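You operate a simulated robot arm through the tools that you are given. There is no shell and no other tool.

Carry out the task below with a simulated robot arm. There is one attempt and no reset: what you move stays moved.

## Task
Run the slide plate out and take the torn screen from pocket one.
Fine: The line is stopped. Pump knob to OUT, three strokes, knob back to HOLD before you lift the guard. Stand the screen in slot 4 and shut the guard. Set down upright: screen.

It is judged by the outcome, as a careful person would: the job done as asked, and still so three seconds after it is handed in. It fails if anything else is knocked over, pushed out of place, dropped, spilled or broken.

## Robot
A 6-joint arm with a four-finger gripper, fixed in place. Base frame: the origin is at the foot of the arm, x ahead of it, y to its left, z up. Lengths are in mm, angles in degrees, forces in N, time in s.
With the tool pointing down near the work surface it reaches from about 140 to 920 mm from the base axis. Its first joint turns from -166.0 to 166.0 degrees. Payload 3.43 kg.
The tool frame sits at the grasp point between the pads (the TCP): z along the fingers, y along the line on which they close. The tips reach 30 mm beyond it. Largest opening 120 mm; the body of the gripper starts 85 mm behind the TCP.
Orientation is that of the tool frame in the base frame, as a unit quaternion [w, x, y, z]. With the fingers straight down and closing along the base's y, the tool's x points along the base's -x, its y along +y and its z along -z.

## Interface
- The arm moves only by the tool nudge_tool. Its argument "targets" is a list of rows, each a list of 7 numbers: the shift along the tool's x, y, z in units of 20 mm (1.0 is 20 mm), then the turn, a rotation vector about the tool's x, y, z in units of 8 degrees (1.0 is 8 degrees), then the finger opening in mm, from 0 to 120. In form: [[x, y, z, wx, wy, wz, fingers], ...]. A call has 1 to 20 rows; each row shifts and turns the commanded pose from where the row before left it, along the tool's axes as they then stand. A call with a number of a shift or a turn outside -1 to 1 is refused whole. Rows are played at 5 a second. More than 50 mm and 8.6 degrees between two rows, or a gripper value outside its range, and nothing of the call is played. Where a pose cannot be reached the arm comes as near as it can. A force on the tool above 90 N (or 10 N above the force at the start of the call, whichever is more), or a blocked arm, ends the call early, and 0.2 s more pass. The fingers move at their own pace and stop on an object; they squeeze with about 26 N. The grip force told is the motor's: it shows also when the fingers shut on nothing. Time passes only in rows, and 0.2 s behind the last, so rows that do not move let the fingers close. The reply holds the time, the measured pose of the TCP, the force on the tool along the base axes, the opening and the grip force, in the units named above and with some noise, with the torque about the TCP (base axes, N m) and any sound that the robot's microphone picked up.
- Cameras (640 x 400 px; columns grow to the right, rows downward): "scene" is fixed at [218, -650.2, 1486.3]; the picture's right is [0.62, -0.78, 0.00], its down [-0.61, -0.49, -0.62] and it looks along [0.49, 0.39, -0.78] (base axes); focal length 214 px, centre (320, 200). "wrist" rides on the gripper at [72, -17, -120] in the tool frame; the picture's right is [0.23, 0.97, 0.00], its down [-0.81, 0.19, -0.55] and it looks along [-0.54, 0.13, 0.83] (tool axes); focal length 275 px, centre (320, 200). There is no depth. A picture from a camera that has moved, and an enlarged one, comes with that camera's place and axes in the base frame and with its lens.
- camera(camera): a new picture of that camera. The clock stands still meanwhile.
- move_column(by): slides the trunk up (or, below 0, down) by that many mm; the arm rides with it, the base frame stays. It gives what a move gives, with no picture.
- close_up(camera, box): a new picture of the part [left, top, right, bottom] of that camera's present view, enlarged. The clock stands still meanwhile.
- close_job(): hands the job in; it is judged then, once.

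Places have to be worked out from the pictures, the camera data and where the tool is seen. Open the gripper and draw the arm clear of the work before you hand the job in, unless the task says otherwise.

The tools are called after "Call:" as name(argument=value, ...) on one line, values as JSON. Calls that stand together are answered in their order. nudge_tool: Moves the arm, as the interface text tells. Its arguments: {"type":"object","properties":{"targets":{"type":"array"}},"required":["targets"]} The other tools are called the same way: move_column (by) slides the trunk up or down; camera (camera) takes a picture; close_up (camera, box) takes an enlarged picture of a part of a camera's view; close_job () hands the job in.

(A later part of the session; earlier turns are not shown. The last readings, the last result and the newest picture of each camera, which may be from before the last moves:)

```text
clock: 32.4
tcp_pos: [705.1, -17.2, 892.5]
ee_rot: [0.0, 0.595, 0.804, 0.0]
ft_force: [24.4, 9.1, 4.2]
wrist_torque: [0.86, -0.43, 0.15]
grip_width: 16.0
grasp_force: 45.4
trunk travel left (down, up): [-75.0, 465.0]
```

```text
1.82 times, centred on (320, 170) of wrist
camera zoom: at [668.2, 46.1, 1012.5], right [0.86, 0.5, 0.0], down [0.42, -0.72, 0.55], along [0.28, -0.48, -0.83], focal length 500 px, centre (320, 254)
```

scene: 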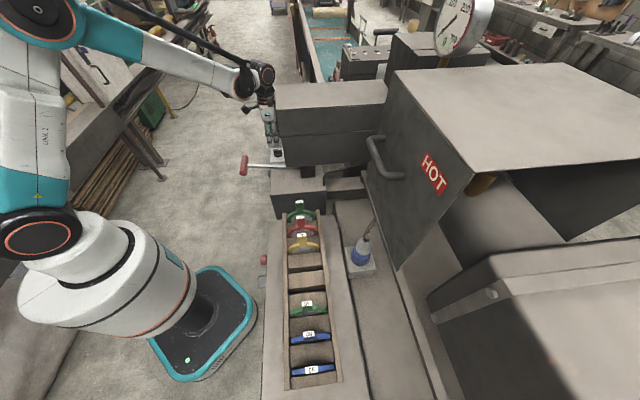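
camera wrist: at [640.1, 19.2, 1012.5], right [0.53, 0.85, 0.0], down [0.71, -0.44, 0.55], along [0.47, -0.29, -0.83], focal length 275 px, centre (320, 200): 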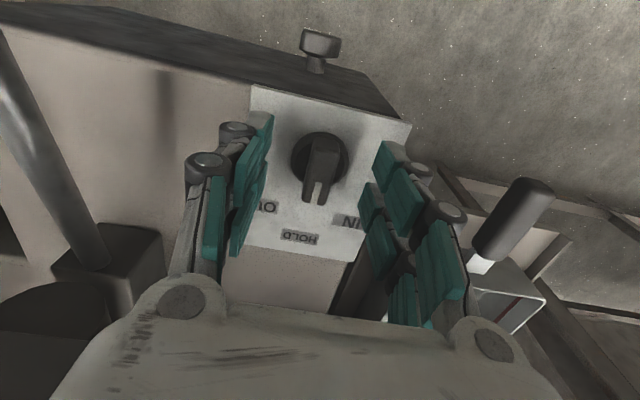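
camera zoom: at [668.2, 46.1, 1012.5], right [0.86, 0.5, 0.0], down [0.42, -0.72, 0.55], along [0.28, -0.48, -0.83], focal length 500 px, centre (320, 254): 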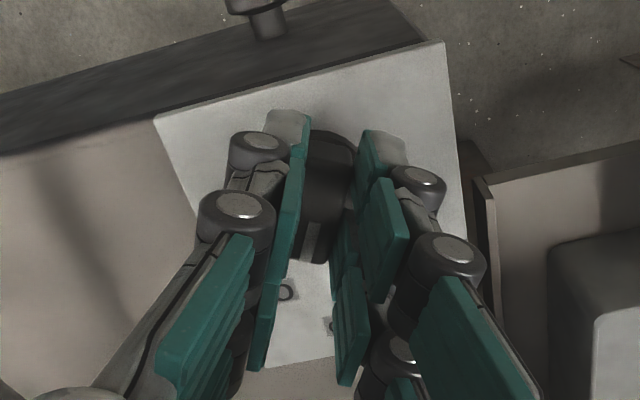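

There is a growing side load along the closing direction, so the knob axis lies a bit to that side. I shift 2 mm that way and check.

Call:
nudge_tool(targets=[[0, 0.1, 0, 0, 0, 0, 5]])

```text
clock: 32.8
tcp_pos: [704.4, -17.2, 892.3]
ee_rot: [-0.001, 0.595, 0.804, 0.0]
ft_force: [9.7, 12.4, -3.1]
wrist_torque: [0.1, -0.32, 0.06]
grip_width: 16.0
grasp_force: 45.1
trunk travel left (down, up): [-75.0, 465.0]
```

Call:
nudge_tool(targets=[[0.04, 0.05, 0, 0, 0, 0.75, 5], [0, 0, 0, 0, 0, 0.75, 5]])

Call:
close_up(camera="wrist", box=[200, 60, 440, 280])

```text
clock: 33.4
tcp_pos: [706.2, -17.2, 891.0]
ee_rot: [-0.001, 0.676, 0.737, -0.001]
ft_force: [3.5, 7.0, -5.5]
wrist_torque: [1.22, 0.09, 0.02]
grip_width: 15.8
grasp_force: 44.5
trunk travel left (down, up): [-75.0, 465.0]
```

```text
1.82 times, centred on (320, 170) of wrist
camera zoom: at [683.7, 52.7, 1012.5], right [0.95, 0.31, 0.0], down [0.26, -0.79, 0.55], along [0.17, -0.53, -0.83], focal length 500 px, centre (320, 254)
```

zoom: 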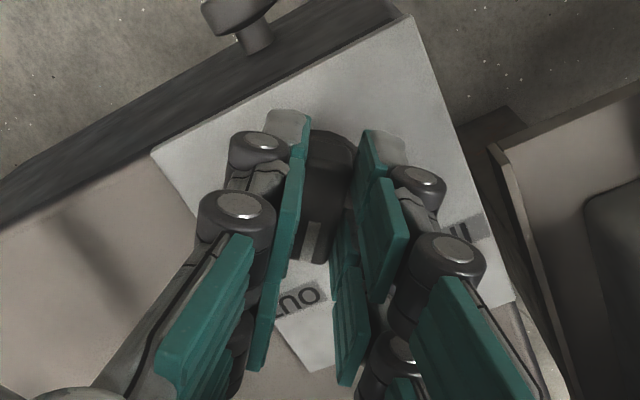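

At 40° the pointer aims at the middle of the OUT label. I release and lift off to verify.

Call:
nudge_tool(targets=[[0, 0, 0, 0, 0, 0, 40], [0, 0, 0, 0, 0, 0, 60], [0, 0, -1, 0, 0, 0, 60], [0, 0, -1, 0, 0, 0, 60], [0, 0, -1, 0, 0, 0, 60], [0, 0, -1, 0, 0, 0, 60]])

Call:
close_up(camera="wrist", box=[220, 60, 420, 240])

```text
clock: 34.8
tcp_pos: [705.1, -17.8, 972.5]
ee_rot: [0.0, 0.676, 0.737, -0.001]
ft_force: [1.7, -0.4, 0.2]
wrist_torque: [-0.02, -0.01, -0.02]
grip_width: 60.0
grasp_force: 0.0
trunk travel left (down, up): [-75.0, 465.0]
```

```text
2.22 times, centred on (320, 150) of wrist
camera zoom: at [683.5, 52.6, 1092.4], right [0.95, 0.31, 0.0], down [0.26, -0.79, 0.55], along [0.17, -0.53, -0.83], focal length 612 px, centre (320, 311)
```

zoom: 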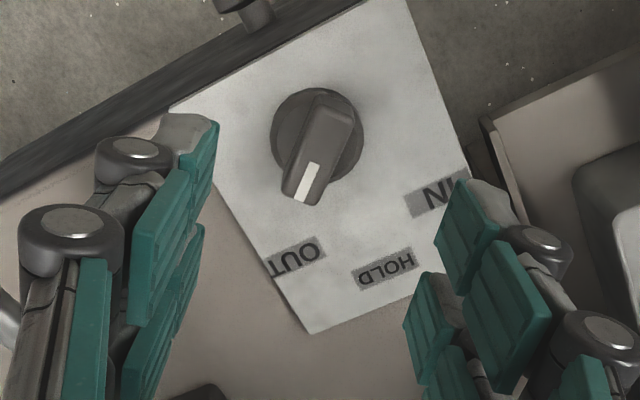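

The knob points to OUT. The lever's red T-grip is centred near (525, -31, 918) with its axis along v, pivoting near (681, -183, 870). I rise, go above the grip and turn the tool so the fingers close along u.

Call:
nudge_tool(targets=[[0, 0, -1, 0, 0, 0, 80], [0, 0, -1, 0, 0, 0, 80], [0, 0, -1, 0, 0, 0, 80], [0, -1, -1, 0, 0, 0, 80], [0, -1, 0, 0, 0, 0, 80], [0, -1, 0, 0, 0, 0, 80], [0, -1, 0, 0, 0, 0, 80], [0, -1, 0, 0, 0, 0, 80], [0, -1, 0, 0, 0, 0, 80], [0, -1, 0, 0, 0, 0, 80], [0, -1, 0, 0, 0, 0, 80], [0, -1, 0, 0, 0, 0, 80], [0, 0, 0, 0, 0, 0.9, 80], [0, 0, 0, 0, 0, 0.9, 80], [0, 0, 0, 0, 0, 0.9, 80], [0, 0, 0, 0, 0, 0.9, 80], [0, 0, 0, 0, 0, 0.9, 80], [0, 0, 0, 0, 0, 0.9, 80], [0, 0, 0, 0, 0, 0.85, 80]])

Call:
camera(camera="wrist")

```text
clock: 38.8
tcp_pos: [527.8, -32.5, 1053.4]
ee_rot: [0.0, 0.924, 0.382, 0.001]
ft_force: [0.2, 0.3, -0.4]
wrist_torque: [-0.01, 0.02, -0.03]
grip_width: 80.3
grasp_force: 0.0
trunk travel left (down, up): [-75.0, 465.0]
```

```text
taken
camera wrist: at [565.5, 29.5, 1173.5], right [0.85, -0.53, 0.0], down [-0.44, -0.71, 0.55], along [-0.29, -0.47, -0.83], focal length 275 px, centre (320, 200)
```

wrist: 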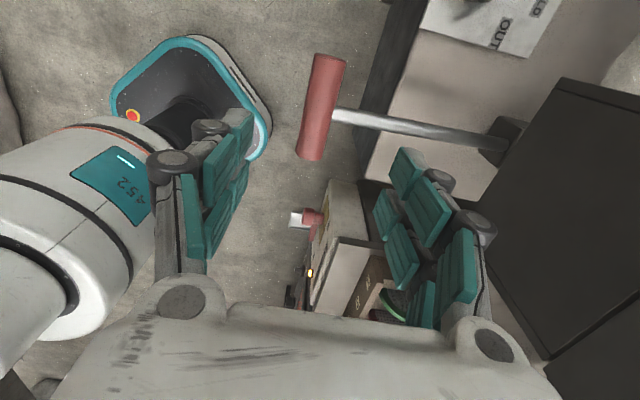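

The T-grip is right below the tool, but its rod leaves toward the housing, so I shift 22 mm along v to clear the rod with the inner finger, then descend to the grip and close.

Call:
nudge_tool(targets=[[1, 0, 0, 0, 0, 0, 70], [0.1, 0, 0.5, 0, 0, 0, 70], [0, 0, 1, 0, 0, 0, 70], [0, 0, 1, 0, 0, 0, 70], [0, 0, 1, 0, 0, 0, 70], [0, 0, 1, 0, 0, 0, 70], [0, 0, 1, 0, 0, 0, 70]])

Call:
camera(camera="wrist")

```text
clock: 40.4
tcp_pos: [542.0, -17.7, 943.9]
ee_rot: [0.0, 0.924, 0.383, 0.001]
ft_force: [-0.2, -0.1, 0.5]
wrist_torque: [-0.03, -0.03, 0.0]
grip_width: 70.1
grasp_force: 0.3
trunk travel left (down, up): [-75.0, 465.0]
```

```text
taken
camera wrist: at [580.6, 44.7, 1063.4], right [0.85, -0.53, 0.0], down [-0.44, -0.71, 0.55], along [-0.29, -0.47, -0.83], focal length 275 px, centre (320, 200)
```

wrist: 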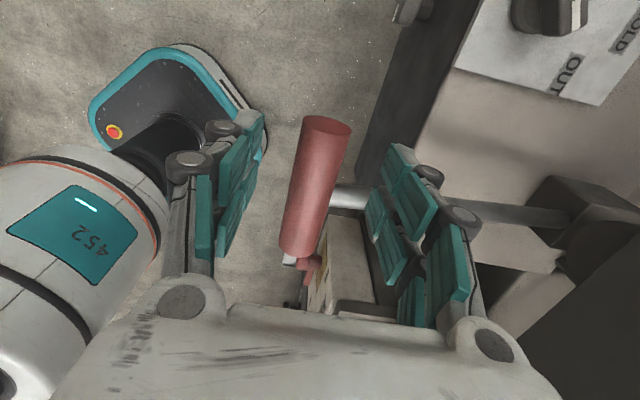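

The rod clears the inner finger by only a few millimetres, so I shift 3 mm more along v, go down the last 26 mm and close.

Call:
nudge_tool(targets=[[0.15, 0, 0.65, 0, 0, 0, 70], [0, 0, 0.65, 0, 0, 0, 70], [0, 0, 0, 0, 0, 0, 40], [0, 0, 0, 0, 0, 0, 15], [0, 0, 0, 0, 0, 0, 15], [0, 0, 0, 0, 0, 0, 15]])

Call:
camera(camera="wrist")

```text
clock: 41.8
tcp_pos: [543.2, -15.2, 917.6]
ee_rot: [0.0, 0.924, 0.382, 0.001]
ft_force: [-5.8, 5.8, 3.9]
wrist_torque: [0.21, 0.2, 0.02]
grip_width: 19.5
grasp_force: 3.6
trunk travel left (down, up): [-75.0, 465.0]
```

```text
taken
camera wrist: at [581.6, 47.6, 1037.1], right [0.85, -0.52, 0.0], down [-0.44, -0.71, 0.55], along [-0.29, -0.47, -0.83], focal length 275 px, centre (320, 200)
```

wrist: 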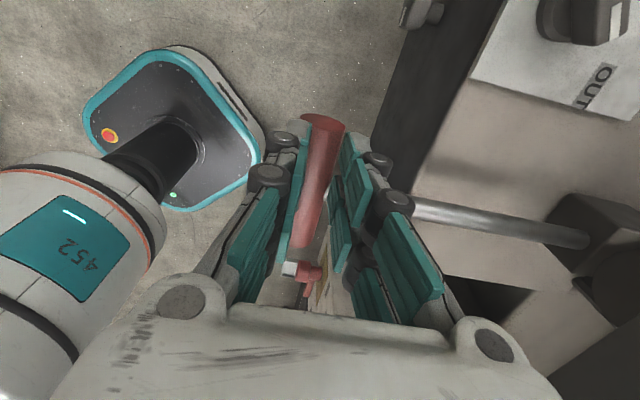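

The grip is between the pads but lightly held, so I tighten first, then push down in small steps along the lever's arc while watching the force.

Call:
nudge_tool(targets=[[0, 0, 0, 0, 0, 0, 0], [0, 0, 0, 0, 0, 0, 0], [0, -0.08, 0.5, 0, 0, 0, 0], [0, -0.06, 0.5, 0, 0, 0, 0]])

```text
clock: 42.8
tcp_pos: [541.7, -13.6, 897.3]
ee_rot: [0.001, 0.924, 0.383, 0.0]
ft_force: [1.3, -0.3, 5.0]
wrist_torque: [-0.02, -0.01, -0.01]
grip_width: 0.0
grasp_force: 26.3
trunk travel left (down, up): [-75.0, 465.0]
```

The fingers closed to zero, so the grip slipped out. I look where it is now.

Call:
camera(camera="wrist")

Call:
close_up(camera="scene", box=[220, 90, 340, 200])

```text
taken
camera wrist: at [580.3, 48.6, 1016.7], right [0.85, -0.53, 0.0], down [-0.44, -0.71, 0.55], along [-0.29, -0.47, -0.83], focal length 275 px, centre (320, 200)
```

wrist: 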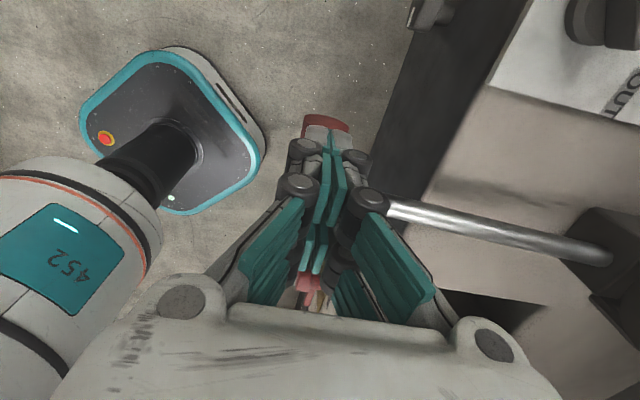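

```text
3.64 times, centred on (280, 145) of scene
camera zoom: at [218.0, -650.2, 1486.3], right [0.62, -0.78, 0.0], down [-0.61, -0.49, -0.62], along [0.49, 0.39, -0.78], focal length 780 px, centre (466, 400)
```

zoom: 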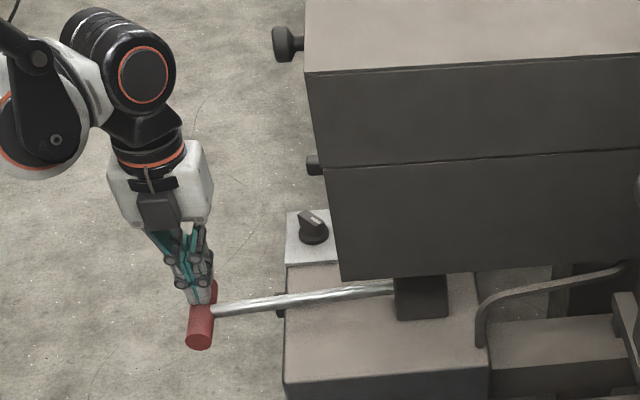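

The lever moved down easily (grip now near z ≈ 856) and the fingers slid off its round surface. I'll rise, turn the tool 90° and instead clamp the T-grip by its two flat ends so it can pivot between the pads.

Call:
nudge_tool(targets=[[0, 0, -1, 0, 0, 0, 0], [0, 0, -1, 0, 0, 0, 0], [0, 0, -1, 0, 0, 0, 20], [0, 0, -1, 0, 0, 0, 60], [0, 0, -1, 0, 0, 0, 120], [0, 0, 0, 0, 0, -1, 120], [0, 0, 0, 0, 0, -1, 120], [0, 0, 0, 0, 0, -1, 120], [0, 0, 0, 0, 0, -1, 120], [0, 0, 0, 0, 0, -1, 120], [0, 0, 0, 0, 0, -1, 120], [0, 0, 0, 0, 0, -1, 120], [0, 0, 0, 0, 0, -1, 120], [0, 0, 0, 0, 0, -1, 120], [0, 0, 0, 0, 0, -1, 120], [0, 0, 0, 0, 0, -1, 120], [0, -0.6, 0, 0, 0, -0.25, 120], [0, -0.6, 0, 0, 0, 0, 120]])

Call:
camera(camera="wrist")

Call:
close_up(camera="scene", box=[220, 90, 340, 200])

```text
clock: 46.6
tcp_pos: [525.4, -28.4, 998.0]
ee_rot: [0.0, 0.383, 0.924, -0.001]
ft_force: [0.1, 0.1, 0.3]
wrist_torque: [0.02, -0.01, 0.04]
grip_width: 120.2
grasp_force: 0.0
trunk travel left (down, up): [-75.0, 465.0]
```

```text
taken
camera wrist: at [462.5, 10.1, 1117.3], right [0.52, 0.85, 0.0], down [0.71, -0.44, 0.55], along [0.47, -0.29, -0.83], focal length 275 px, centre (320, 200)
```

wrist: 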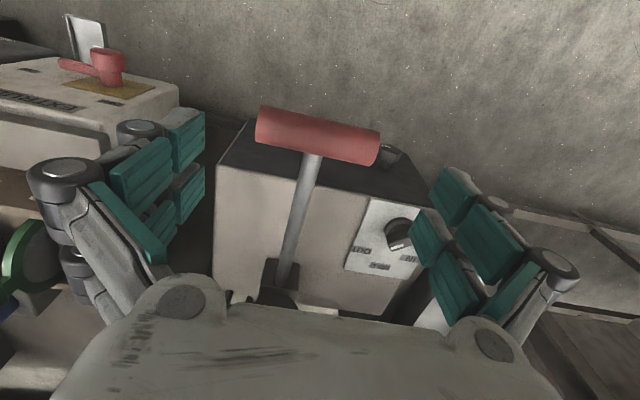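

```text
3.64 times, centred on (280, 145) of scene
camera zoom: at [218.0, -650.2, 1486.3], right [0.62, -0.78, 0.0], down [-0.61, -0.49, -0.62], along [0.49, 0.39, -0.78], focal length 780 px, centre (466, 400)
```

zoom: 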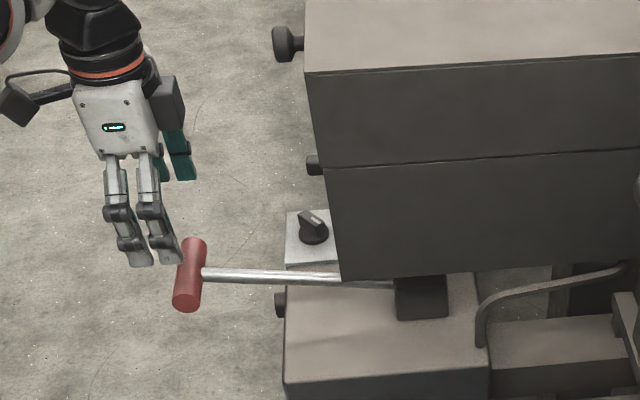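

The lever sprang back up to z ≈ 921 by itself, so it self-returns: a stroke is press and release. My accidental partial press may or may not have moved the slide, so I go back to the earlier viewpoint and compare the housing end.

Call:
nudge_tool(targets=[[0.5, 0, -1, 0, 0, 0, 120], [0.5, 0, -1, 0, 0, 0, 120], [0.5, 0, -1, 0, 0, 0, 120], [0.5, 0, -1, 0, 0, 0, 120], [0.2, 0, -1, 0, 0, 0, 120], [0, 0, -0.6, 0, 0, 0, 120], [0, 0, 0, 0, -1, 0, 120], [0, 0, 0, 0, -1, 0, 120], [0, 0, 0, 0, -1, 0, 120], [0, 0, 0, 0, -1, 0, 120]])

Call:
camera(camera="wrist")

Call:
close_up(camera="wrist", box=[190, 140, 400, 320])

```text
clock: 48.8
tcp_pos: [494.5, 1.2, 1110.2]
ee_rot: [0.255, 0.368, 0.888, -0.106]
ft_force: [-0.3, 0.9, -0.2]
wrist_torque: [-0.01, -0.03, -0.01]
grip_width: 119.8
grasp_force: 0.0
trunk travel left (down, up): [-75.0, 465.0]
```

```text
taken
camera wrist: at [394.3, 77.5, 1173.1], right [0.55, 0.83, -0.12], down [0.41, -0.14, 0.9], along [0.73, -0.55, -0.42], focal length 275 px, centre (320, 200)
```

wrist: 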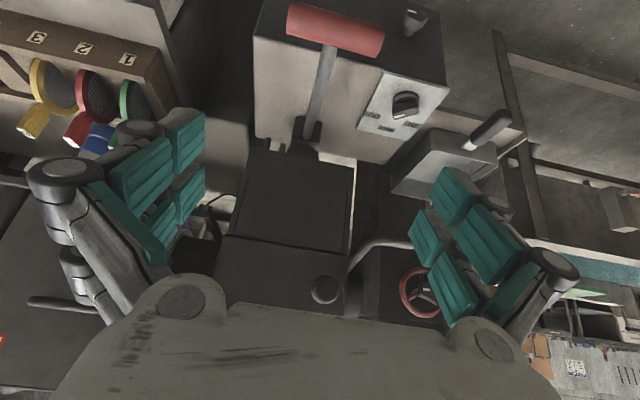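

```text
2.22 times, centred on (295, 230) of wrist
camera zoom: at [394.3, 77.5, 1173.1], right [0.55, 0.83, -0.12], down [0.41, -0.14, 0.9], along [0.73, -0.55, -0.42], focal length 612 px, centre (376, 133)
```

zoom: 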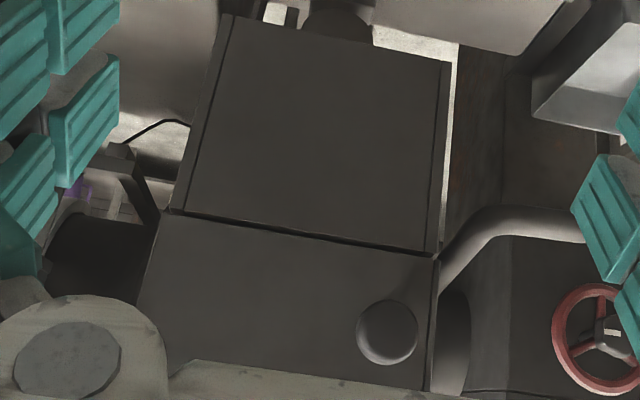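

The housing end looks unchanged, so that partial press seems not to have moved anything visible. I return above the T-grip with closed fingers to press it from the top.

Call:
nudge_tool(targets=[[0, 0, 0, 0, 1, 0, 60], [0, 0, 0, 0, 1, 0, 20], [0, 0, 0, 0, 1, 0, 0], [0, 0, 0, 0, 1, 0, 0], [-1, 0, 0, 0, 0, 0, 0], [-1, 0, 0, 0, 0, 0, 0], [-0.1, -0.08, 1, 0, 0, 0, 0], [0, 0, 1, 0, 0, 0, 0], [0, 0, 1, 0, 0, 0, 0], [0, 0, 1, 0, 0, 0, 0], [0, 0, 1, 0, 0, 0, 0], [0, 0, 1, 0, 0, 0, 0]])

Call:
camera(camera="wrist")

Call:
close_up(camera="scene", box=[220, 90, 340, 200])

```text
clock: 51.4
tcp_pos: [522.3, -30.3, 991.1]
ee_rot: [0.0, 0.383, 0.924, 0.0]
ft_force: [-1.3, 0.7, 0.0]
wrist_torque: [0.04, -0.04, -0.01]
grip_width: 0.1
grasp_force: 25.8
trunk travel left (down, up): [-75.0, 465.0]
```

```text
taken
camera wrist: at [460.1, 9.0, 1110.2], right [0.53, 0.85, 0.0], down [0.71, -0.44, 0.55], along [0.47, -0.29, -0.83], focal length 275 px, centre (320, 200)
```

wrist: 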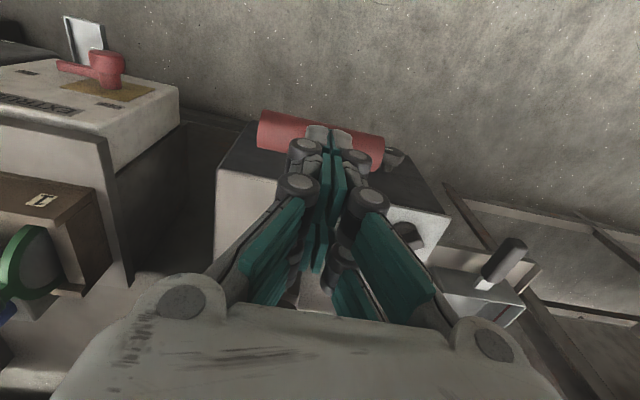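

```text
3.64 times, centred on (280, 145) of scene
camera zoom: at [218.0, -650.2, 1486.3], right [0.62, -0.78, 0.0], down [-0.61, -0.49, -0.62], along [0.49, 0.39, -0.78], focal length 780 px, centre (466, 400)
```

zoom: 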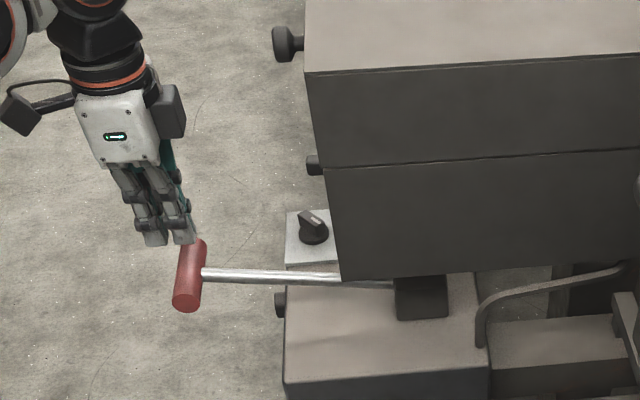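

The fingertips are right over the grip. I press down in small steps and watch the force.

Call:
nudge_tool(targets=[[0, 0, 0.7, 0, 0, 0, 0], [0, 0, 0.7, 0, 0, 0, 0], [0, 0, 0.7, 0, 0, 0, 0], [0, 0, 0.7, 0, 0, 0, 0], [0, 0, 0.7, 0, 0, 0, 0]])

```text
clock: 52.6
tcp_pos: [522.5, -30.9, 919.8]
ee_rot: [0.001, 0.383, 0.924, 0.0]
ft_force: [2.4, -0.1, 3.4]
wrist_torque: [-0.05, -0.09, 0.0]
grip_width: 6.0
grasp_force: 34.0
trunk travel left (down, up): [-75.0, 465.0]
```

The fingers were spread to 6 mm, so I check what the tips are touching.

Call:
close_up(camera="wrist", box=[220, 60, 440, 260])

Call:
close_up(camera="scene", box=[220, 110, 320, 200])

```text
2.00 times, centred on (330, 160) of wrist
camera zoom: at [460.1, 8.7, 1039.0], right [0.53, 0.85, 0.0], down [0.71, -0.44, 0.55], along [0.47, -0.29, -0.83], focal length 551 px, centre (300, 280)
```

zoom: 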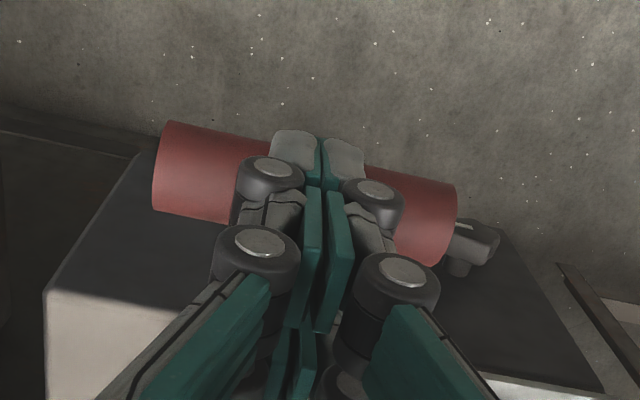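

```text
4.44 times, centred on (270, 155) of scene
camera zoom: at [218.0, -650.2, 1486.3], right [0.62, -0.78, 0.0], down [-0.61, -0.49, -0.62], along [0.49, 0.39, -0.78], focal length 953 px, centre (542, 400)
```

zoom: 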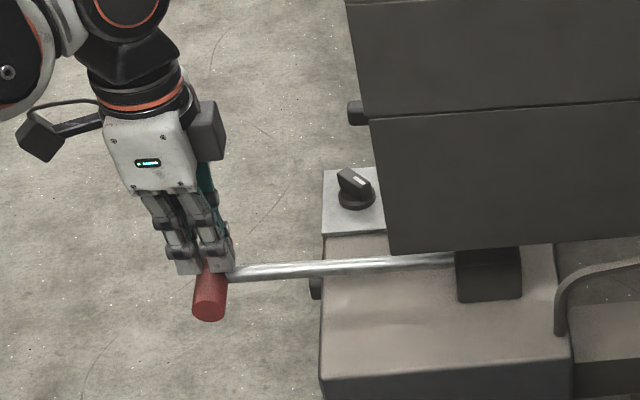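

The tips bear on the T-grip near its rod, with only ~3 N resistance. I spread the fingers to 40 mm so they press on both halves of the grip, and continue down.

Call:
nudge_tool(targets=[[0, 0, 0, 0, 0, 0, 40], [0, 0, 0, 0, 0, 0, 40], [0, 0, 0.5, 0, 0, 0, 40], [0, 0, 0.5, 0, 0, 0, 40]])

Call:
close_up(camera="wrist", box=[220, 60, 440, 260])

Call:
close_up(camera="scene", box=[220, 110, 320, 200])

```text
clock: 53.6
tcp_pos: [522.9, -29.9, 899.9]
ee_rot: [0.0, 0.383, 0.924, -0.001]
ft_force: [1.7, -0.9, 3.9]
wrist_torque: [-0.04, -0.07, 0.02]
grip_width: 39.6
grasp_force: 0.1
trunk travel left (down, up): [-75.0, 465.0]
```

```text
2.00 times, centred on (330, 160) of wrist
camera zoom: at [460.3, 8.7, 1019.7], right [0.53, 0.85, 0.0], down [0.71, -0.44, 0.55], along [0.47, -0.29, -0.83], focal length 551 px, centre (300, 280)
```

zoom: 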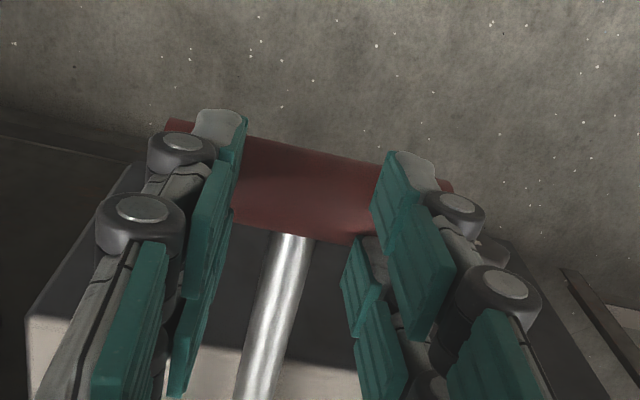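

```text
4.44 times, centred on (270, 155) of scene
camera zoom: at [218.0, -650.2, 1486.3], right [0.62, -0.78, 0.0], down [-0.61, -0.49, -0.62], along [0.49, 0.39, -0.78], focal length 953 px, centre (542, 400)
```

zoom: 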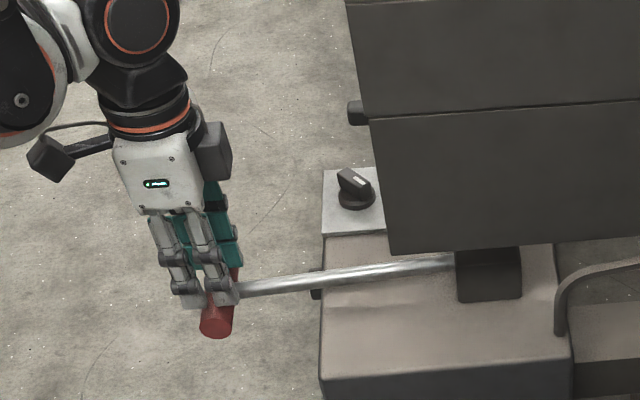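

Both halves of the grip are being pressed and force is steady around 4 N. I keep pressing down toward the lower stop.

Call:
nudge_tool(targets=[[0, 0, 0.6, 0, 0, 0, 40], [0, 0, 0.6, 0, 0, 0, 40], [0, 0, 0.6, 0, 0, 0, 40]])

```text
clock: 54.4
tcp_pos: [522.2, -30.8, 864.0]
ee_rot: [0.0, 0.383, 0.924, 0.0]
ft_force: [2.8, -2.3, 6.2]
wrist_torque: [-0.1, -0.14, -0.03]
grip_width: 39.7
grasp_force: 0.0
trunk travel left (down, up): [-75.0, 465.0]
```

Call:
nudge_tool(targets=[[0, 0, 0.5, 0, 0, 0, 40], [0, 0, 0.5, 0, 0, 0, 40]])

Call:
close_up(camera="scene", box=[220, 110, 320, 200])

```text
clock: 55.0
tcp_pos: [521.7, -32.0, 851.5]
ee_rot: [0.002, 0.383, 0.924, -0.001]
ft_force: [-18.5, -4.2, 60.3]
wrist_torque: [-0.39, 0.32, -0.24]
grip_width: 6.0
grasp_force: 33.2
trunk travel left (down, up): [-75.0, 465.0]
stopped in row 2: the force on the tool passed its limit at 116 N (the readings are from after the stop); the commanded pose is now the measured one
```

```text
4.44 times, centred on (270, 155) of scene
camera zoom: at [218.0, -650.2, 1486.3], right [0.62, -0.78, 0.0], down [-0.61, -0.49, -0.62], along [0.49, 0.39, -0.78], focal length 953 px, centre (542, 400)
```

zoom: 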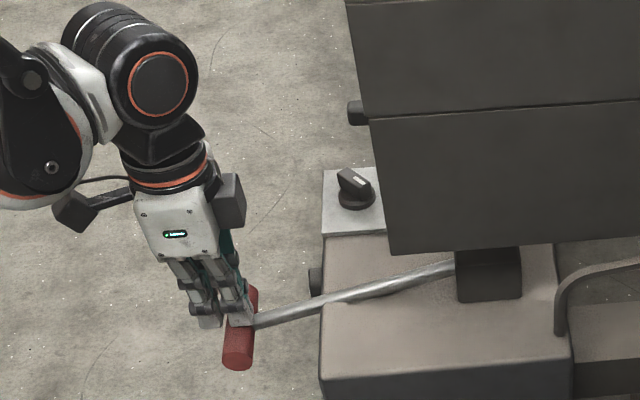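

The lever reached its bottom stop (force limit at z ≈ 851). I open the fingers again and rise so the lever can return fully to the top.

Call:
nudge_tool(targets=[[0, 0, 0, 0, 0, 0, 40], [0, 0, 0, 0, 0, 0, 40], [0, 0, -0.7, 0, 0, 0, 40], [0, 0, -0.7, 0, 0, 0, 40], [0, 0, -0.7, 0, 0, 0, 40], [0, 0, -0.7, 0, 0, 0, 40], [0, 0, -0.7, 0, 0, 0, 40], [0, 0, -0.7, 0, 0, 0, 40], [0, 0, -0.7, 0, 0, 0, 40], [0, 0, -0.7, 0, 0, 0, 40], [0, 0, -0.7, 0, 0, 0, 40], [0, 0, -0.7, 0, 0, 0, 40]])

Call:
camera(camera="wrist")

Call:
camera(camera="scene")

```text
clock: 57.6
tcp_pos: [524.4, -31.7, 988.5]
ee_rot: [0.003, 0.382, 0.924, 0.0]
ft_force: [0.0, 0.0, -0.5]
wrist_torque: [-0.01, 0.01, -0.02]
grip_width: 40.1
grasp_force: 0.0
trunk travel left (down, up): [-75.0, 465.0]
```

```text
taken
camera wrist: at [460.8, 8.2, 1109.7], right [0.53, 0.85, 0.0], down [0.71, -0.44, 0.56], along [0.47, -0.29, -0.83], focal length 275 px, centre (320, 200)
```

wrist: 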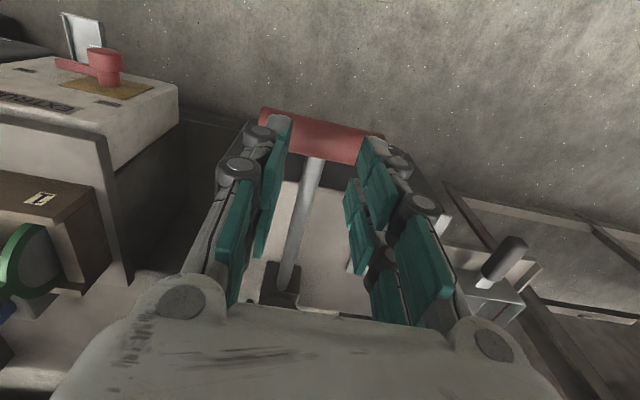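

```text
taken
```

scene: 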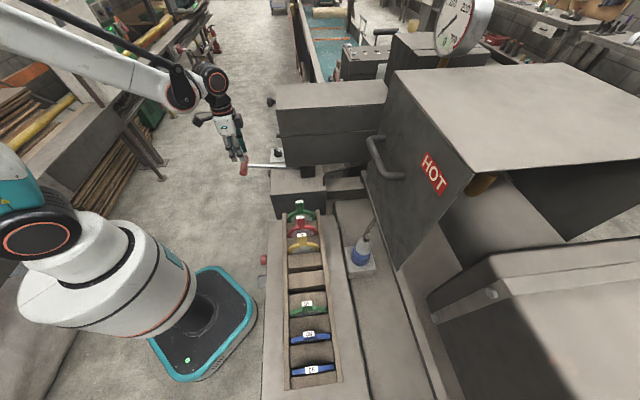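

The lever is back at the top after one full stroke. I check from the same viewpoint whether the slide has moved.

Call:
nudge_tool(targets=[[0.5, 0, -1, 0, 0, 0, 40], [0.5, 0, -1, 0, 0, 0, 40], [0.5, 0, -1, 0, 0, 0, 120], [0.5, 0, -1, 0, 0, 0, 120], [0.1, 0, -1, 0, 0, 0, 120], [0, 0, -1, 0, 0, 0, 120], [0, 0, 0, 0, -1, 0, 120], [0, 0, 0, 0, -1, 0, 120], [0, 0, 0, 0, -1, 0, 120], [0, 0, 0, 0, -1, 0, 120]])

Call:
camera(camera="wrist")

Call:
close_up(camera="wrist", box=[190, 140, 400, 320])

```text
clock: 59.8
tcp_pos: [494.9, -0.2, 1109.7]
ee_rot: [0.258, 0.367, 0.887, -0.105]
ft_force: [0.3, -0.2, 0.0]
wrist_torque: [0.02, 0.03, 0.02]
grip_width: 120.1
grasp_force: 0.1
trunk travel left (down, up): [-75.0, 465.0]
```

```text
taken
camera wrist: at [393.7, 75.8, 1172.7], right [0.55, 0.83, -0.12], down [0.41, -0.14, 0.9], along [0.73, -0.55, -0.41], focal length 275 px, centre (320, 200)
```

wrist: 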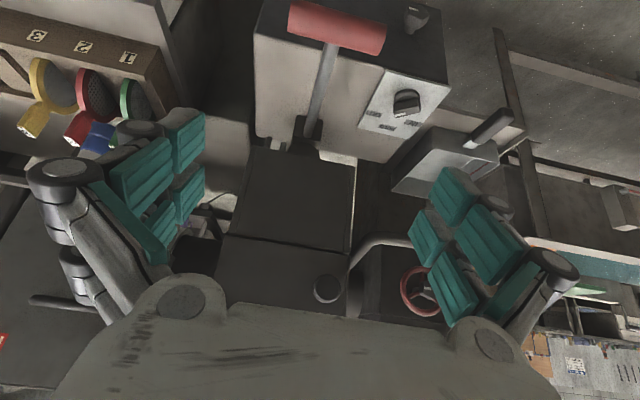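

```text
2.22 times, centred on (295, 230) of wrist
camera zoom: at [393.7, 75.8, 1172.7], right [0.55, 0.83, -0.12], down [0.41, -0.14, 0.9], along [0.73, -0.55, -0.41], focal length 612 px, centre (376, 133)
```

zoom: 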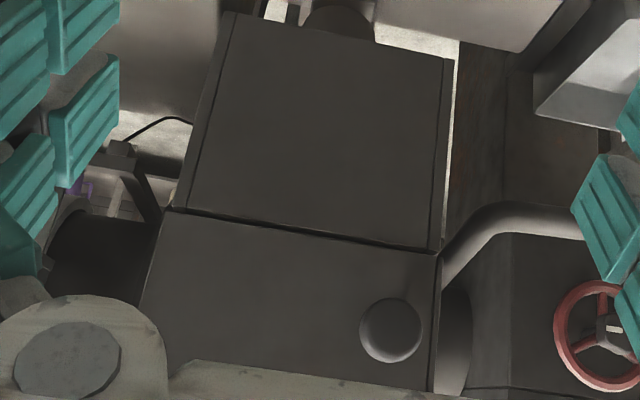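

Nothing outside changes, so the slide must be hidden under the guard. I go back for the second stroke.

Call:
nudge_tool(targets=[[0, 0, 0, 0, 1, 0, 60], [0, 0, 0, 0, 1, 0, 40], [0, 0, 0, 0, 1, 0, 40], [0, 0, 0, 0, 1, 0, 40], [-1, 0, 0, 0, 0, 0, 40], [-1, 0, 0, 0, 0, 0, 40], [-0.05, -0.06, 1, 0, 0, 0, 40], [0, 0, 1, 0, 0, 0, 40], [0, 0, 1, 0, 0, 0, 40], [0, 0, 1, 0, 0, 0, 40], [0, 0, 1, 0, 0, 0, 40], [0, 0, 1, 0, 0, 0, 40]])

Call:
nudge_tool(targets=[[0, 0, 0.7, 0, 0, 0, 40], [0, 0, 0.7, 0, 0, 0, 40], [0, 0, 0.7, 0, 0, 0, 40], [0, 0, 0.7, 0, 0, 0, 40], [0, 0, 0.7, 0, 0, 0, 40], [0, 0, 0.7, 0, 0, 0, 40], [0, 0, 0.7, 0, 0, 0, 40], [0, 0, 0.7, 0, 0, 0, 40], [0, 0, 0.7, 0, 0, 0, 40]])

```text
clock: 62.4
tcp_pos: [524.1, -30.9, 990.7]
ee_rot: [0.003, 0.383, 0.924, -0.001]
ft_force: [0.2, 0.0, 0.8]
wrist_torque: [-0.01, 0.03, 0.0]
grip_width: 40.0
grasp_force: 0.1
trunk travel left (down, up): [-75.0, 465.0]
```

```text
clock: 64.4
tcp_pos: [522.8, -31.3, 863.8]
ee_rot: [0.002, 0.383, 0.924, -0.001]
ft_force: [5.8, -6.5, 7.1]
wrist_torque: [-0.35, -0.11, 0.16]
grip_width: 40.5
grasp_force: 0.4
trunk travel left (down, up): [-75.0, 465.0]
```

The lever followed down to about z 864 as before. I take the last bit in fine steps to the stop.

Call:
nudge_tool(targets=[[0, 0, 0.2, 0, 0, 0, 40], [0, 0, 0.15, 0, 0, 0, 40]])

Call:
close_up(camera="wrist", box=[220, 60, 440, 260])

Call:
close_up(camera="scene", box=[220, 110, 320, 200])

```text
clock: 65.0
tcp_pos: [523.6, -30.4, 856.5]
ee_rot: [0.003, 0.383, 0.924, 0.001]
ft_force: [1.8, -3.9, 7.1]
wrist_torque: [-0.21, -0.01, 0.05]
grip_width: 40.5
grasp_force: 0.4
trunk travel left (down, up): [-75.0, 465.0]
```

```text
2.00 times, centred on (330, 160) of wrist
camera zoom: at [459.9, 8.2, 976.2], right [0.53, 0.85, 0.0], down [0.71, -0.44, 0.56], along [0.47, -0.29, -0.83], focal length 551 px, centre (300, 280)
```

zoom: 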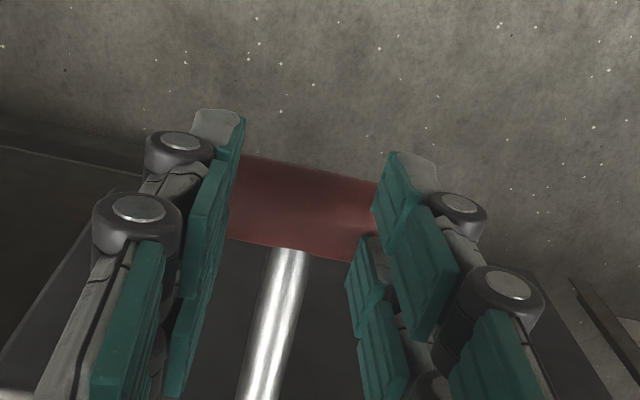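

```text
4.44 times, centred on (270, 155) of scene
camera zoom: at [218.0, -650.2, 1486.3], right [0.62, -0.78, 0.0], down [-0.61, -0.49, -0.62], along [0.49, 0.39, -0.78], focal length 953 px, centre (542, 400)
```

zoom: 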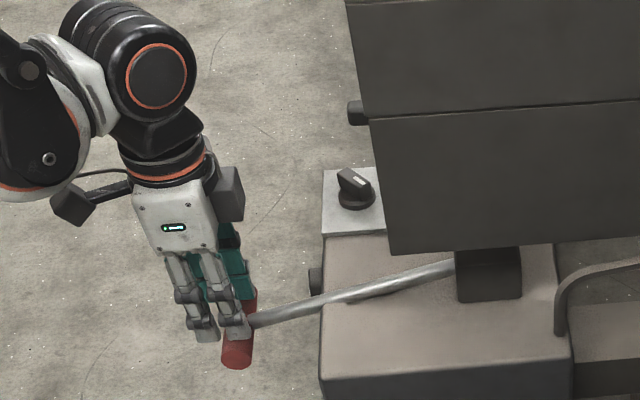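

Call:
nudge_tool(targets=[[0, 0, 0.1, 0, 0, 0, 40], [0, 0, 0.1, 0, 0, 0, 40]])

```text
clock: 65.6
tcp_pos: [522.4, -30.9, 853.2]
ee_rot: [0.003, 0.382, 0.924, 0.001]
ft_force: [4.2, -3.9, 40.5]
wrist_torque: [-0.37, -0.26, 0.04]
grip_width: 42.4
grasp_force: 2.5
trunk travel left (down, up): [-75.0, 465.0]
```

40 N: that is the bottom stop, stroke two's down. I let it return to the top, wait a moment, and press the third stroke.

Call:
nudge_tool(targets=[[0, 0, -0.98, 0, 0, 0, 40], [0, 0, -0.98, 0, 0, 0, 40], [0, 0, -0.98, 0, 0, 0, 40], [0, 0, -0.98, 0, 0, 0, 40], [0, 0, -0.98, 0, 0, 0, 40], [0, 0, -0.98, 0, 0, 0, 40], [0, 0, -0.98, 0, 0, 0, 40], [0, 0, 0, 0, 0, 0, 40], [0, 0, 0, 0, 0, 0, 40], [0, 0, 0, 0, 0, 0, 40]])

Call:
close_up(camera="scene", box=[220, 110, 320, 200])

```text
clock: 67.8
tcp_pos: [523.1, -30.6, 990.4]
ee_rot: [0.002, 0.383, 0.924, -0.001]
ft_force: [-0.3, 1.1, -0.6]
wrist_torque: [0.01, -0.01, -0.05]
grip_width: 40.0
grasp_force: 0.2
trunk travel left (down, up): [-75.0, 465.0]
```

```text
4.44 times, centred on (270, 155) of scene
camera zoom: at [218.0, -650.2, 1486.3], right [0.62, -0.78, 0.0], down [-0.61, -0.49, -0.62], along [0.49, 0.39, -0.78], focal length 953 px, centre (542, 400)
```

zoom: 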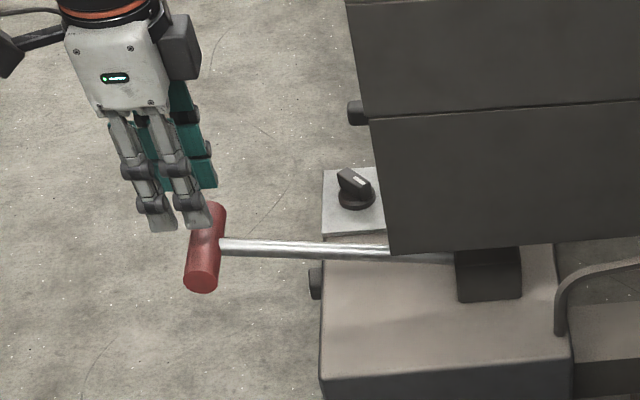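

The lever is back up. Third stroke: down to just above the stop, then fine steps.

Call:
nudge_tool(targets=[[0, 0, 0.8, 0, 0, 0, 40], [0, 0, 0.8, 0, 0, 0, 40], [0, 0, 0.8, 0, 0, 0, 40], [0, 0, 0.8, 0, 0, 0, 40], [0, 0, 0.8, 0, 0, 0, 40], [0, 0, 0.8, 0, 0, 0, 40], [0, 0, 0.8, 0, 0, 0, 40], [0, 0, 0.7, 0, 0, 0, 40], [0, 0, 0.3, 0, 0, 0, 40], [0, 0, 0.15, 0, 0, 0, 40], [0, 0, 0.05, 0, 0, 0, 40]])

```text
clock: 70.2
tcp_pos: [521.5, -32.1, 854.6]
ee_rot: [0.004, 0.382, 0.924, -0.001]
ft_force: [1.0, -4.9, 24.2]
wrist_torque: [-0.34, -0.09, 0.04]
grip_width: 35.9
grasp_force: 0.1
trunk travel left (down, up): [-75.0, 465.0]
```

Bottom stop reached again (24 N). I release the lever and rise.

Call:
nudge_tool(targets=[[0, 0, -0.98, 0, 0, 0, 40], [0, 0, -0.98, 0, 0, 0, 40], [0, 0, -0.98, 0, 0, 0, 40], [0, 0, -0.98, 0, 0, 0, 40], [0, 0, -0.98, 0, 0, 0, 40], [0, 0, -0.98, 0, 0, 0, 40], [0, 0, -0.98, 0, 0, 0, 40], [0, 0, -0.98, 0, 0, 0, 60], [0, 0, -0.98, 0, 0, 0, 60], [0, 0, -0.98, 0, 0, 0, 60]])

Call:
camera(camera="wrist")

Call:
camera(camera="scene")

```text
clock: 72.4
tcp_pos: [521.7, -33.0, 1050.2]
ee_rot: [0.003, 0.383, 0.924, 0.0]
ft_force: [0.5, 0.4, -0.4]
wrist_torque: [0.0, 0.01, 0.03]
grip_width: 60.1
grasp_force: 0.1
trunk travel left (down, up): [-75.0, 465.0]
```

```text
taken
camera wrist: at [458.9, 7.3, 1169.4], right [0.53, 0.85, 0.0], down [0.71, -0.44, 0.56], along [0.47, -0.29, -0.83], focal length 275 px, centre (320, 200)
```

wrist: 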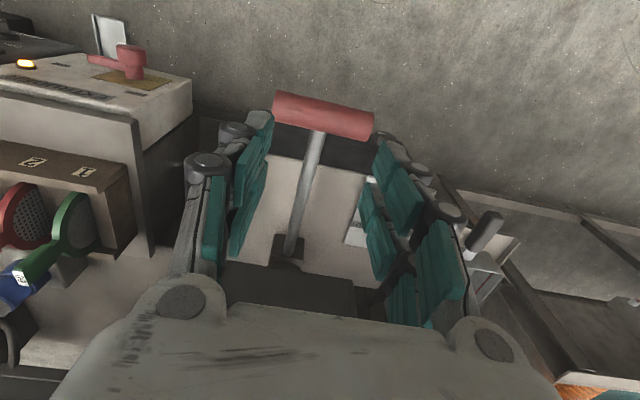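

```text
taken
```

scene: 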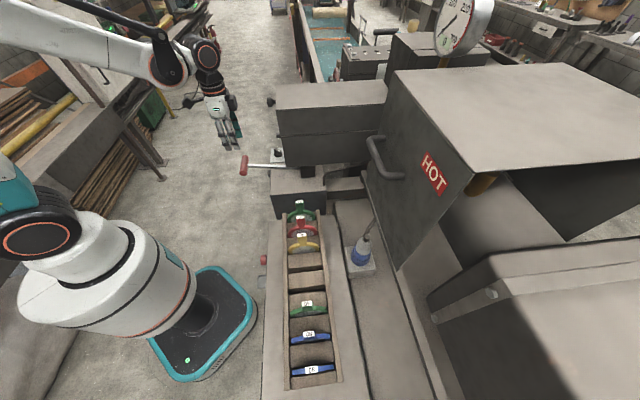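

Three full strokes are done and the lever is at rest. Now I go back to the knob, turning the tool to match the bar's OUT direction.

Call:
nudge_tool(targets=[[-0.663, 0.777, 0, 0, 0, 0, 60], [-0.663, 0.777, 0, 0, 0, 0, 60], [-0.663, 0.777, 0, 0, 0, 0, 60], [-0.663, 0.777, 0, 0, 0, 0, 60], [-0.663, 0.777, 0, 0, 0, 0, 60], [-0.663, 0.777, 0, 0, 0, 0, 60], [-0.663, 0.777, 0, 0, 0, 0, 60], [-0.663, 0.777, 0, 0, 0, 0, 60], [-0.663, 0.777, 0, 0, 0, 0, 60], [0, 0, 0.8, 0, 0, 0.9, 60], [0, 0, 0.8, 0, 0, 0.9, 60], [0, 0, 0.8, 0, 0, 0.9, 60], [0, 0, 0.8, 0, 0, 0.9, 60], [0, 0, 0.8, 0, 0, 0.9, 60], [0, 0, 0.8, 0, 0, 0.9, 60]])

Call:
camera(camera="wrist")

Call:
close_up(camera="wrist", box=[220, 60, 420, 240])

```text
clock: 75.6
tcp_pos: [706.4, -16.7, 954.1]
ee_rot: [0.003, 0.696, 0.718, 0.0]
ft_force: [-0.5, 0.0, -0.6]
wrist_torque: [0.0, 0.0, 0.01]
grip_width: 59.9
grasp_force: 0.0
trunk travel left (down, up): [-75.0, 465.0]
```

```text
taken
camera wrist: at [686.9, 54.4, 1074.0], right [0.97, 0.26, 0.0], down [0.21, -0.8, 0.56], along [0.15, -0.54, -0.83], focal length 275 px, centre (320, 200)
```

wrist: 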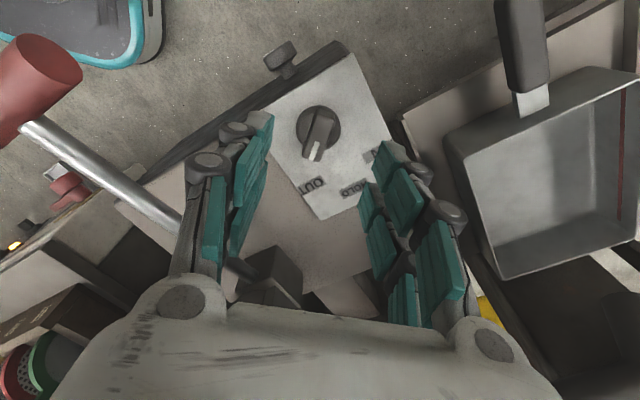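

```text
2.22 times, centred on (320, 150) of wrist
camera zoom: at [686.9, 54.4, 1074.0], right [0.97, 0.26, 0.0], down [0.21, -0.8, 0.56], along [0.15, -0.54, -0.83], focal length 612 px, centre (320, 311)
```

zoom: 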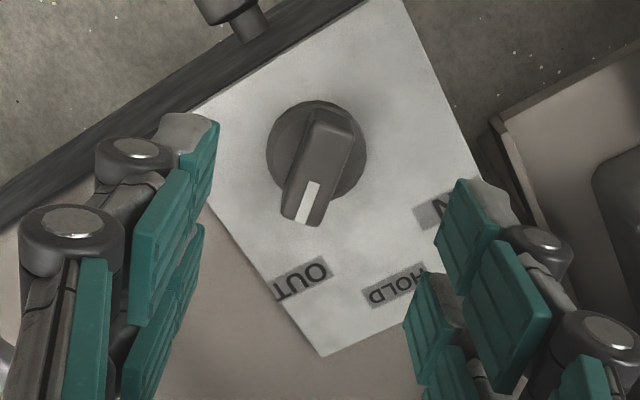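

The bar measures about 45° from HOLD, right at OUT, and is aligned with the tool. I descend and grip it.

Call:
nudge_tool(targets=[[-0.08, 0, 0.8, 0, 0, 0.2, 60], [0, 0, 0.8, 0, 0, 0, 60], [0, 0, 0.8, 0, 0, 0, 60], [0, 0, 0.7, 0, 0, 0, 60], [0, 0, 0, 0, 0, 0, 30], [0, 0, 0, 0, 0, 0, 8], [0, 0, 0, 0, 0, 0, 5], [0, 0, 0, 0, 0, 0, 5]])

```text
clock: 77.4
tcp_pos: [707.2, -17.7, 891.8]
ee_rot: [0.002, 0.706, 0.708, 0.001]
ft_force: [9.7, 1.4, 4.6]
wrist_torque: [0.11, -0.34, 0.04]
grip_width: 15.6
grasp_force: 45.3
trunk travel left (down, up): [-75.0, 465.0]
```

Call:
nudge_tool(targets=[[0, 0.03, 0, 0, 0, -0.7, 5], [0, 0, 0, 0, 0, -0.7, 5], [0, 0, 0, 0, 0, -0.7, 5]])

```text
clock: 78.2
tcp_pos: [706.1, -17.8, 892.5]
ee_rot: [0.002, 0.594, 0.804, -0.001]
ft_force: [-10.7, 2.2, -13.9]
wrist_torque: [1.01, 0.61, -0.05]
grip_width: 15.8
grasp_force: 44.8
trunk travel left (down, up): [-75.0, 465.0]
```

Call:
nudge_tool(targets=[[0, -0.03, 0, 0, 0, -0.7, 5], [0, 0, 0, 0, 0, -0.7, 5], [0, 0, 0, 0, 0, -0.7, 5]])

```text
clock: 79.0
tcp_pos: [706.3, -18.6, 892.5]
ee_rot: [0.001, 0.47, 0.883, -0.001]
ft_force: [-28.9, 0.3, -29.2]
wrist_torque: [0.22, 0.87, -0.07]
grip_width: 16.1
grasp_force: 45.2
trunk travel left (down, up): [-75.0, 465.0]
```

Call:
nudge_tool(targets=[[0.06, -0.08, 0.05, 0, 0, 0, 5]])

```text
clock: 79.4
tcp_pos: [704.5, -19.0, 892.2]
ee_rot: [0.004, 0.471, 0.882, 0.0]
ft_force: [-11.7, -2.1, -10.4]
wrist_torque: [0.97, 1.03, -0.03]
grip_width: 16.0
grasp_force: 45.1
trunk travel left (down, up): [-75.0, 465.0]
```

Call:
nudge_tool(targets=[[0.03, -0.04, 0.02, 0, 0, -0.7, 5], [0, 0, 0, 0, 0, -0.7, 5]])

Call:
close_up(camera="wrist", box=[200, 60, 440, 280])

```text
clock: 80.0
tcp_pos: [704.2, -20.4, 891.9]
ee_rot: [0.004, 0.383, 0.924, 0.001]
ft_force: [10.0, -7.4, 14.6]
wrist_torque: [0.6, 0.53, 0.02]
grip_width: 15.8
grasp_force: 44.9
trunk travel left (down, up): [-75.0, 465.0]
```

```text
1.82 times, centred on (320, 170) of wrist
camera zoom: at [640.5, 19.6, 1012.0], right [0.53, 0.85, 0.0], down [0.7, -0.44, 0.56], along [0.48, -0.29, -0.83], focal length 500 px, centre (320, 254)
```

zoom: 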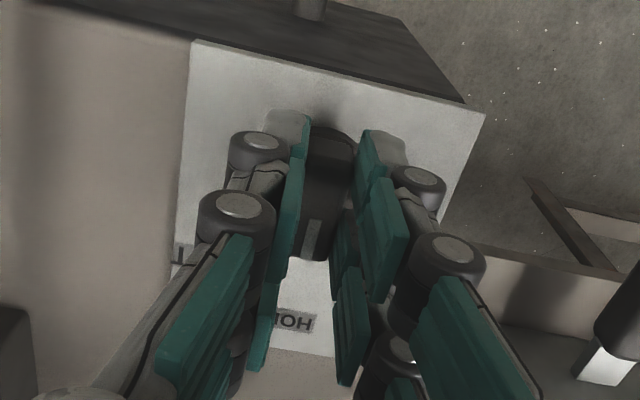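

The view matches the one when the knob was first at HOLD. I release, rise and verify.

Call:
nudge_tool(targets=[[0, 0, 0, 0, 0, 0, 40], [0, 0, 0, 0, 0, 0, 60], [0, 0, -1, 0, 0, 0, 60], [0, 0, -1, 0, 0, 0, 60], [0, 0, -1, 0, 0, 0, 60], [0, 0, -1, 0, 0, 0, 60]])

Call:
close_up(camera="wrist", box=[220, 60, 420, 240])

```text
clock: 81.4
tcp_pos: [701.9, -18.0, 971.3]
ee_rot: [0.002, 0.383, 0.924, 0.0]
ft_force: [-0.3, 0.9, 0.6]
wrist_torque: [0.0, 0.0, -0.03]
grip_width: 60.2
grasp_force: 0.1
trunk travel left (down, up): [-75.0, 465.0]
```

```text
2.22 times, centred on (320, 150) of wrist
camera zoom: at [639.0, 20.7, 1091.4], right [0.53, 0.85, 0.0], down [0.71, -0.44, 0.56], along [0.47, -0.29, -0.83], focal length 612 px, centre (320, 311)
```

zoom: 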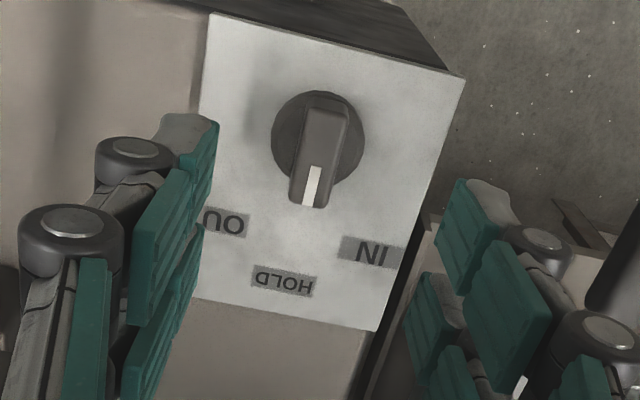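

The knob is at HOLD. Before touching the guard I want to see how it is hinged, so I rise well above it and cross over to look at its bench-side face.

Call:
nudge_tool(targets=[[0.3, 0, -1, 0, 0, 0, 60], [0.3, 0, -1, 0, 0, 0, 60], [0.3, 0, -1, 0, 0, 0, 60], [0, 0, -1, 0, 0, 0, 60], [0, 0, -1, 0, 0, 0, 60], [0, 0, -1, 0, 0, 0, 60], [0, 0, -1, 0, 0, 0, 60], [0, 0, -1, 0, 0, 0, 60], [0, 0, -1, 0, 0, 0, 60], [0, 0, -1, 0, 0, 0, 60], [0, 0, -1, 0, 0, 0, 60], [0, 0, -1, 0, 0, 0, 60], [0, 0, -1, 0, 0, 0, 60], [0, 0, -1, 0, 0, 0, 60]])

Call:
nudge_tool(targets=[[-0.2, -0.95, -0.2, 0, 0, -1, 60], [-0.2, -0.95, -0.2, 0, 0, -1, 60], [0, -0.95, 0, 0, 0, -1, 60], [0, -0.95, 0, 0, 0, -1, 60], [0, -0.95, 0, 0, 0, -1, 60], [0, -0.95, 0, 0, 0, -1, 60], [0, 0, 0, 0, 0, -1, 60], [0, 0, 0, 0, 0, -1, 60], [0, 0, 0, 0, 0, -1, 60], [0, 0, 0, 0, 0, -1, 60], [0, 0, 0, 0, 0, -1, 60], [0, 0, 0, 0, 0, -0.25, 60]])

```text
clock: 84.4
tcp_pos: [688.1, -4.4, 1250.9]
ee_rot: [0.003, 0.384, 0.923, 0.0]
ft_force: [0.0, -0.7, -0.2]
wrist_torque: [0.01, 0.02, -0.01]
grip_width: 60.0
grasp_force: 0.1
trunk travel left (down, up): [-75.0, 465.0]
```

```text
clock: 87.0
tcp_pos: [648.1, -112.1, 1260.1]
ee_rot: [0.003, -0.384, 0.923, -0.002]
ft_force: [0.0, 0.3, 0.3]
wrist_torque: [-0.01, 0.02, 0.04]
grip_width: 59.9
grasp_force: 0.1
trunk travel left (down, up): [-75.0, 465.0]
```

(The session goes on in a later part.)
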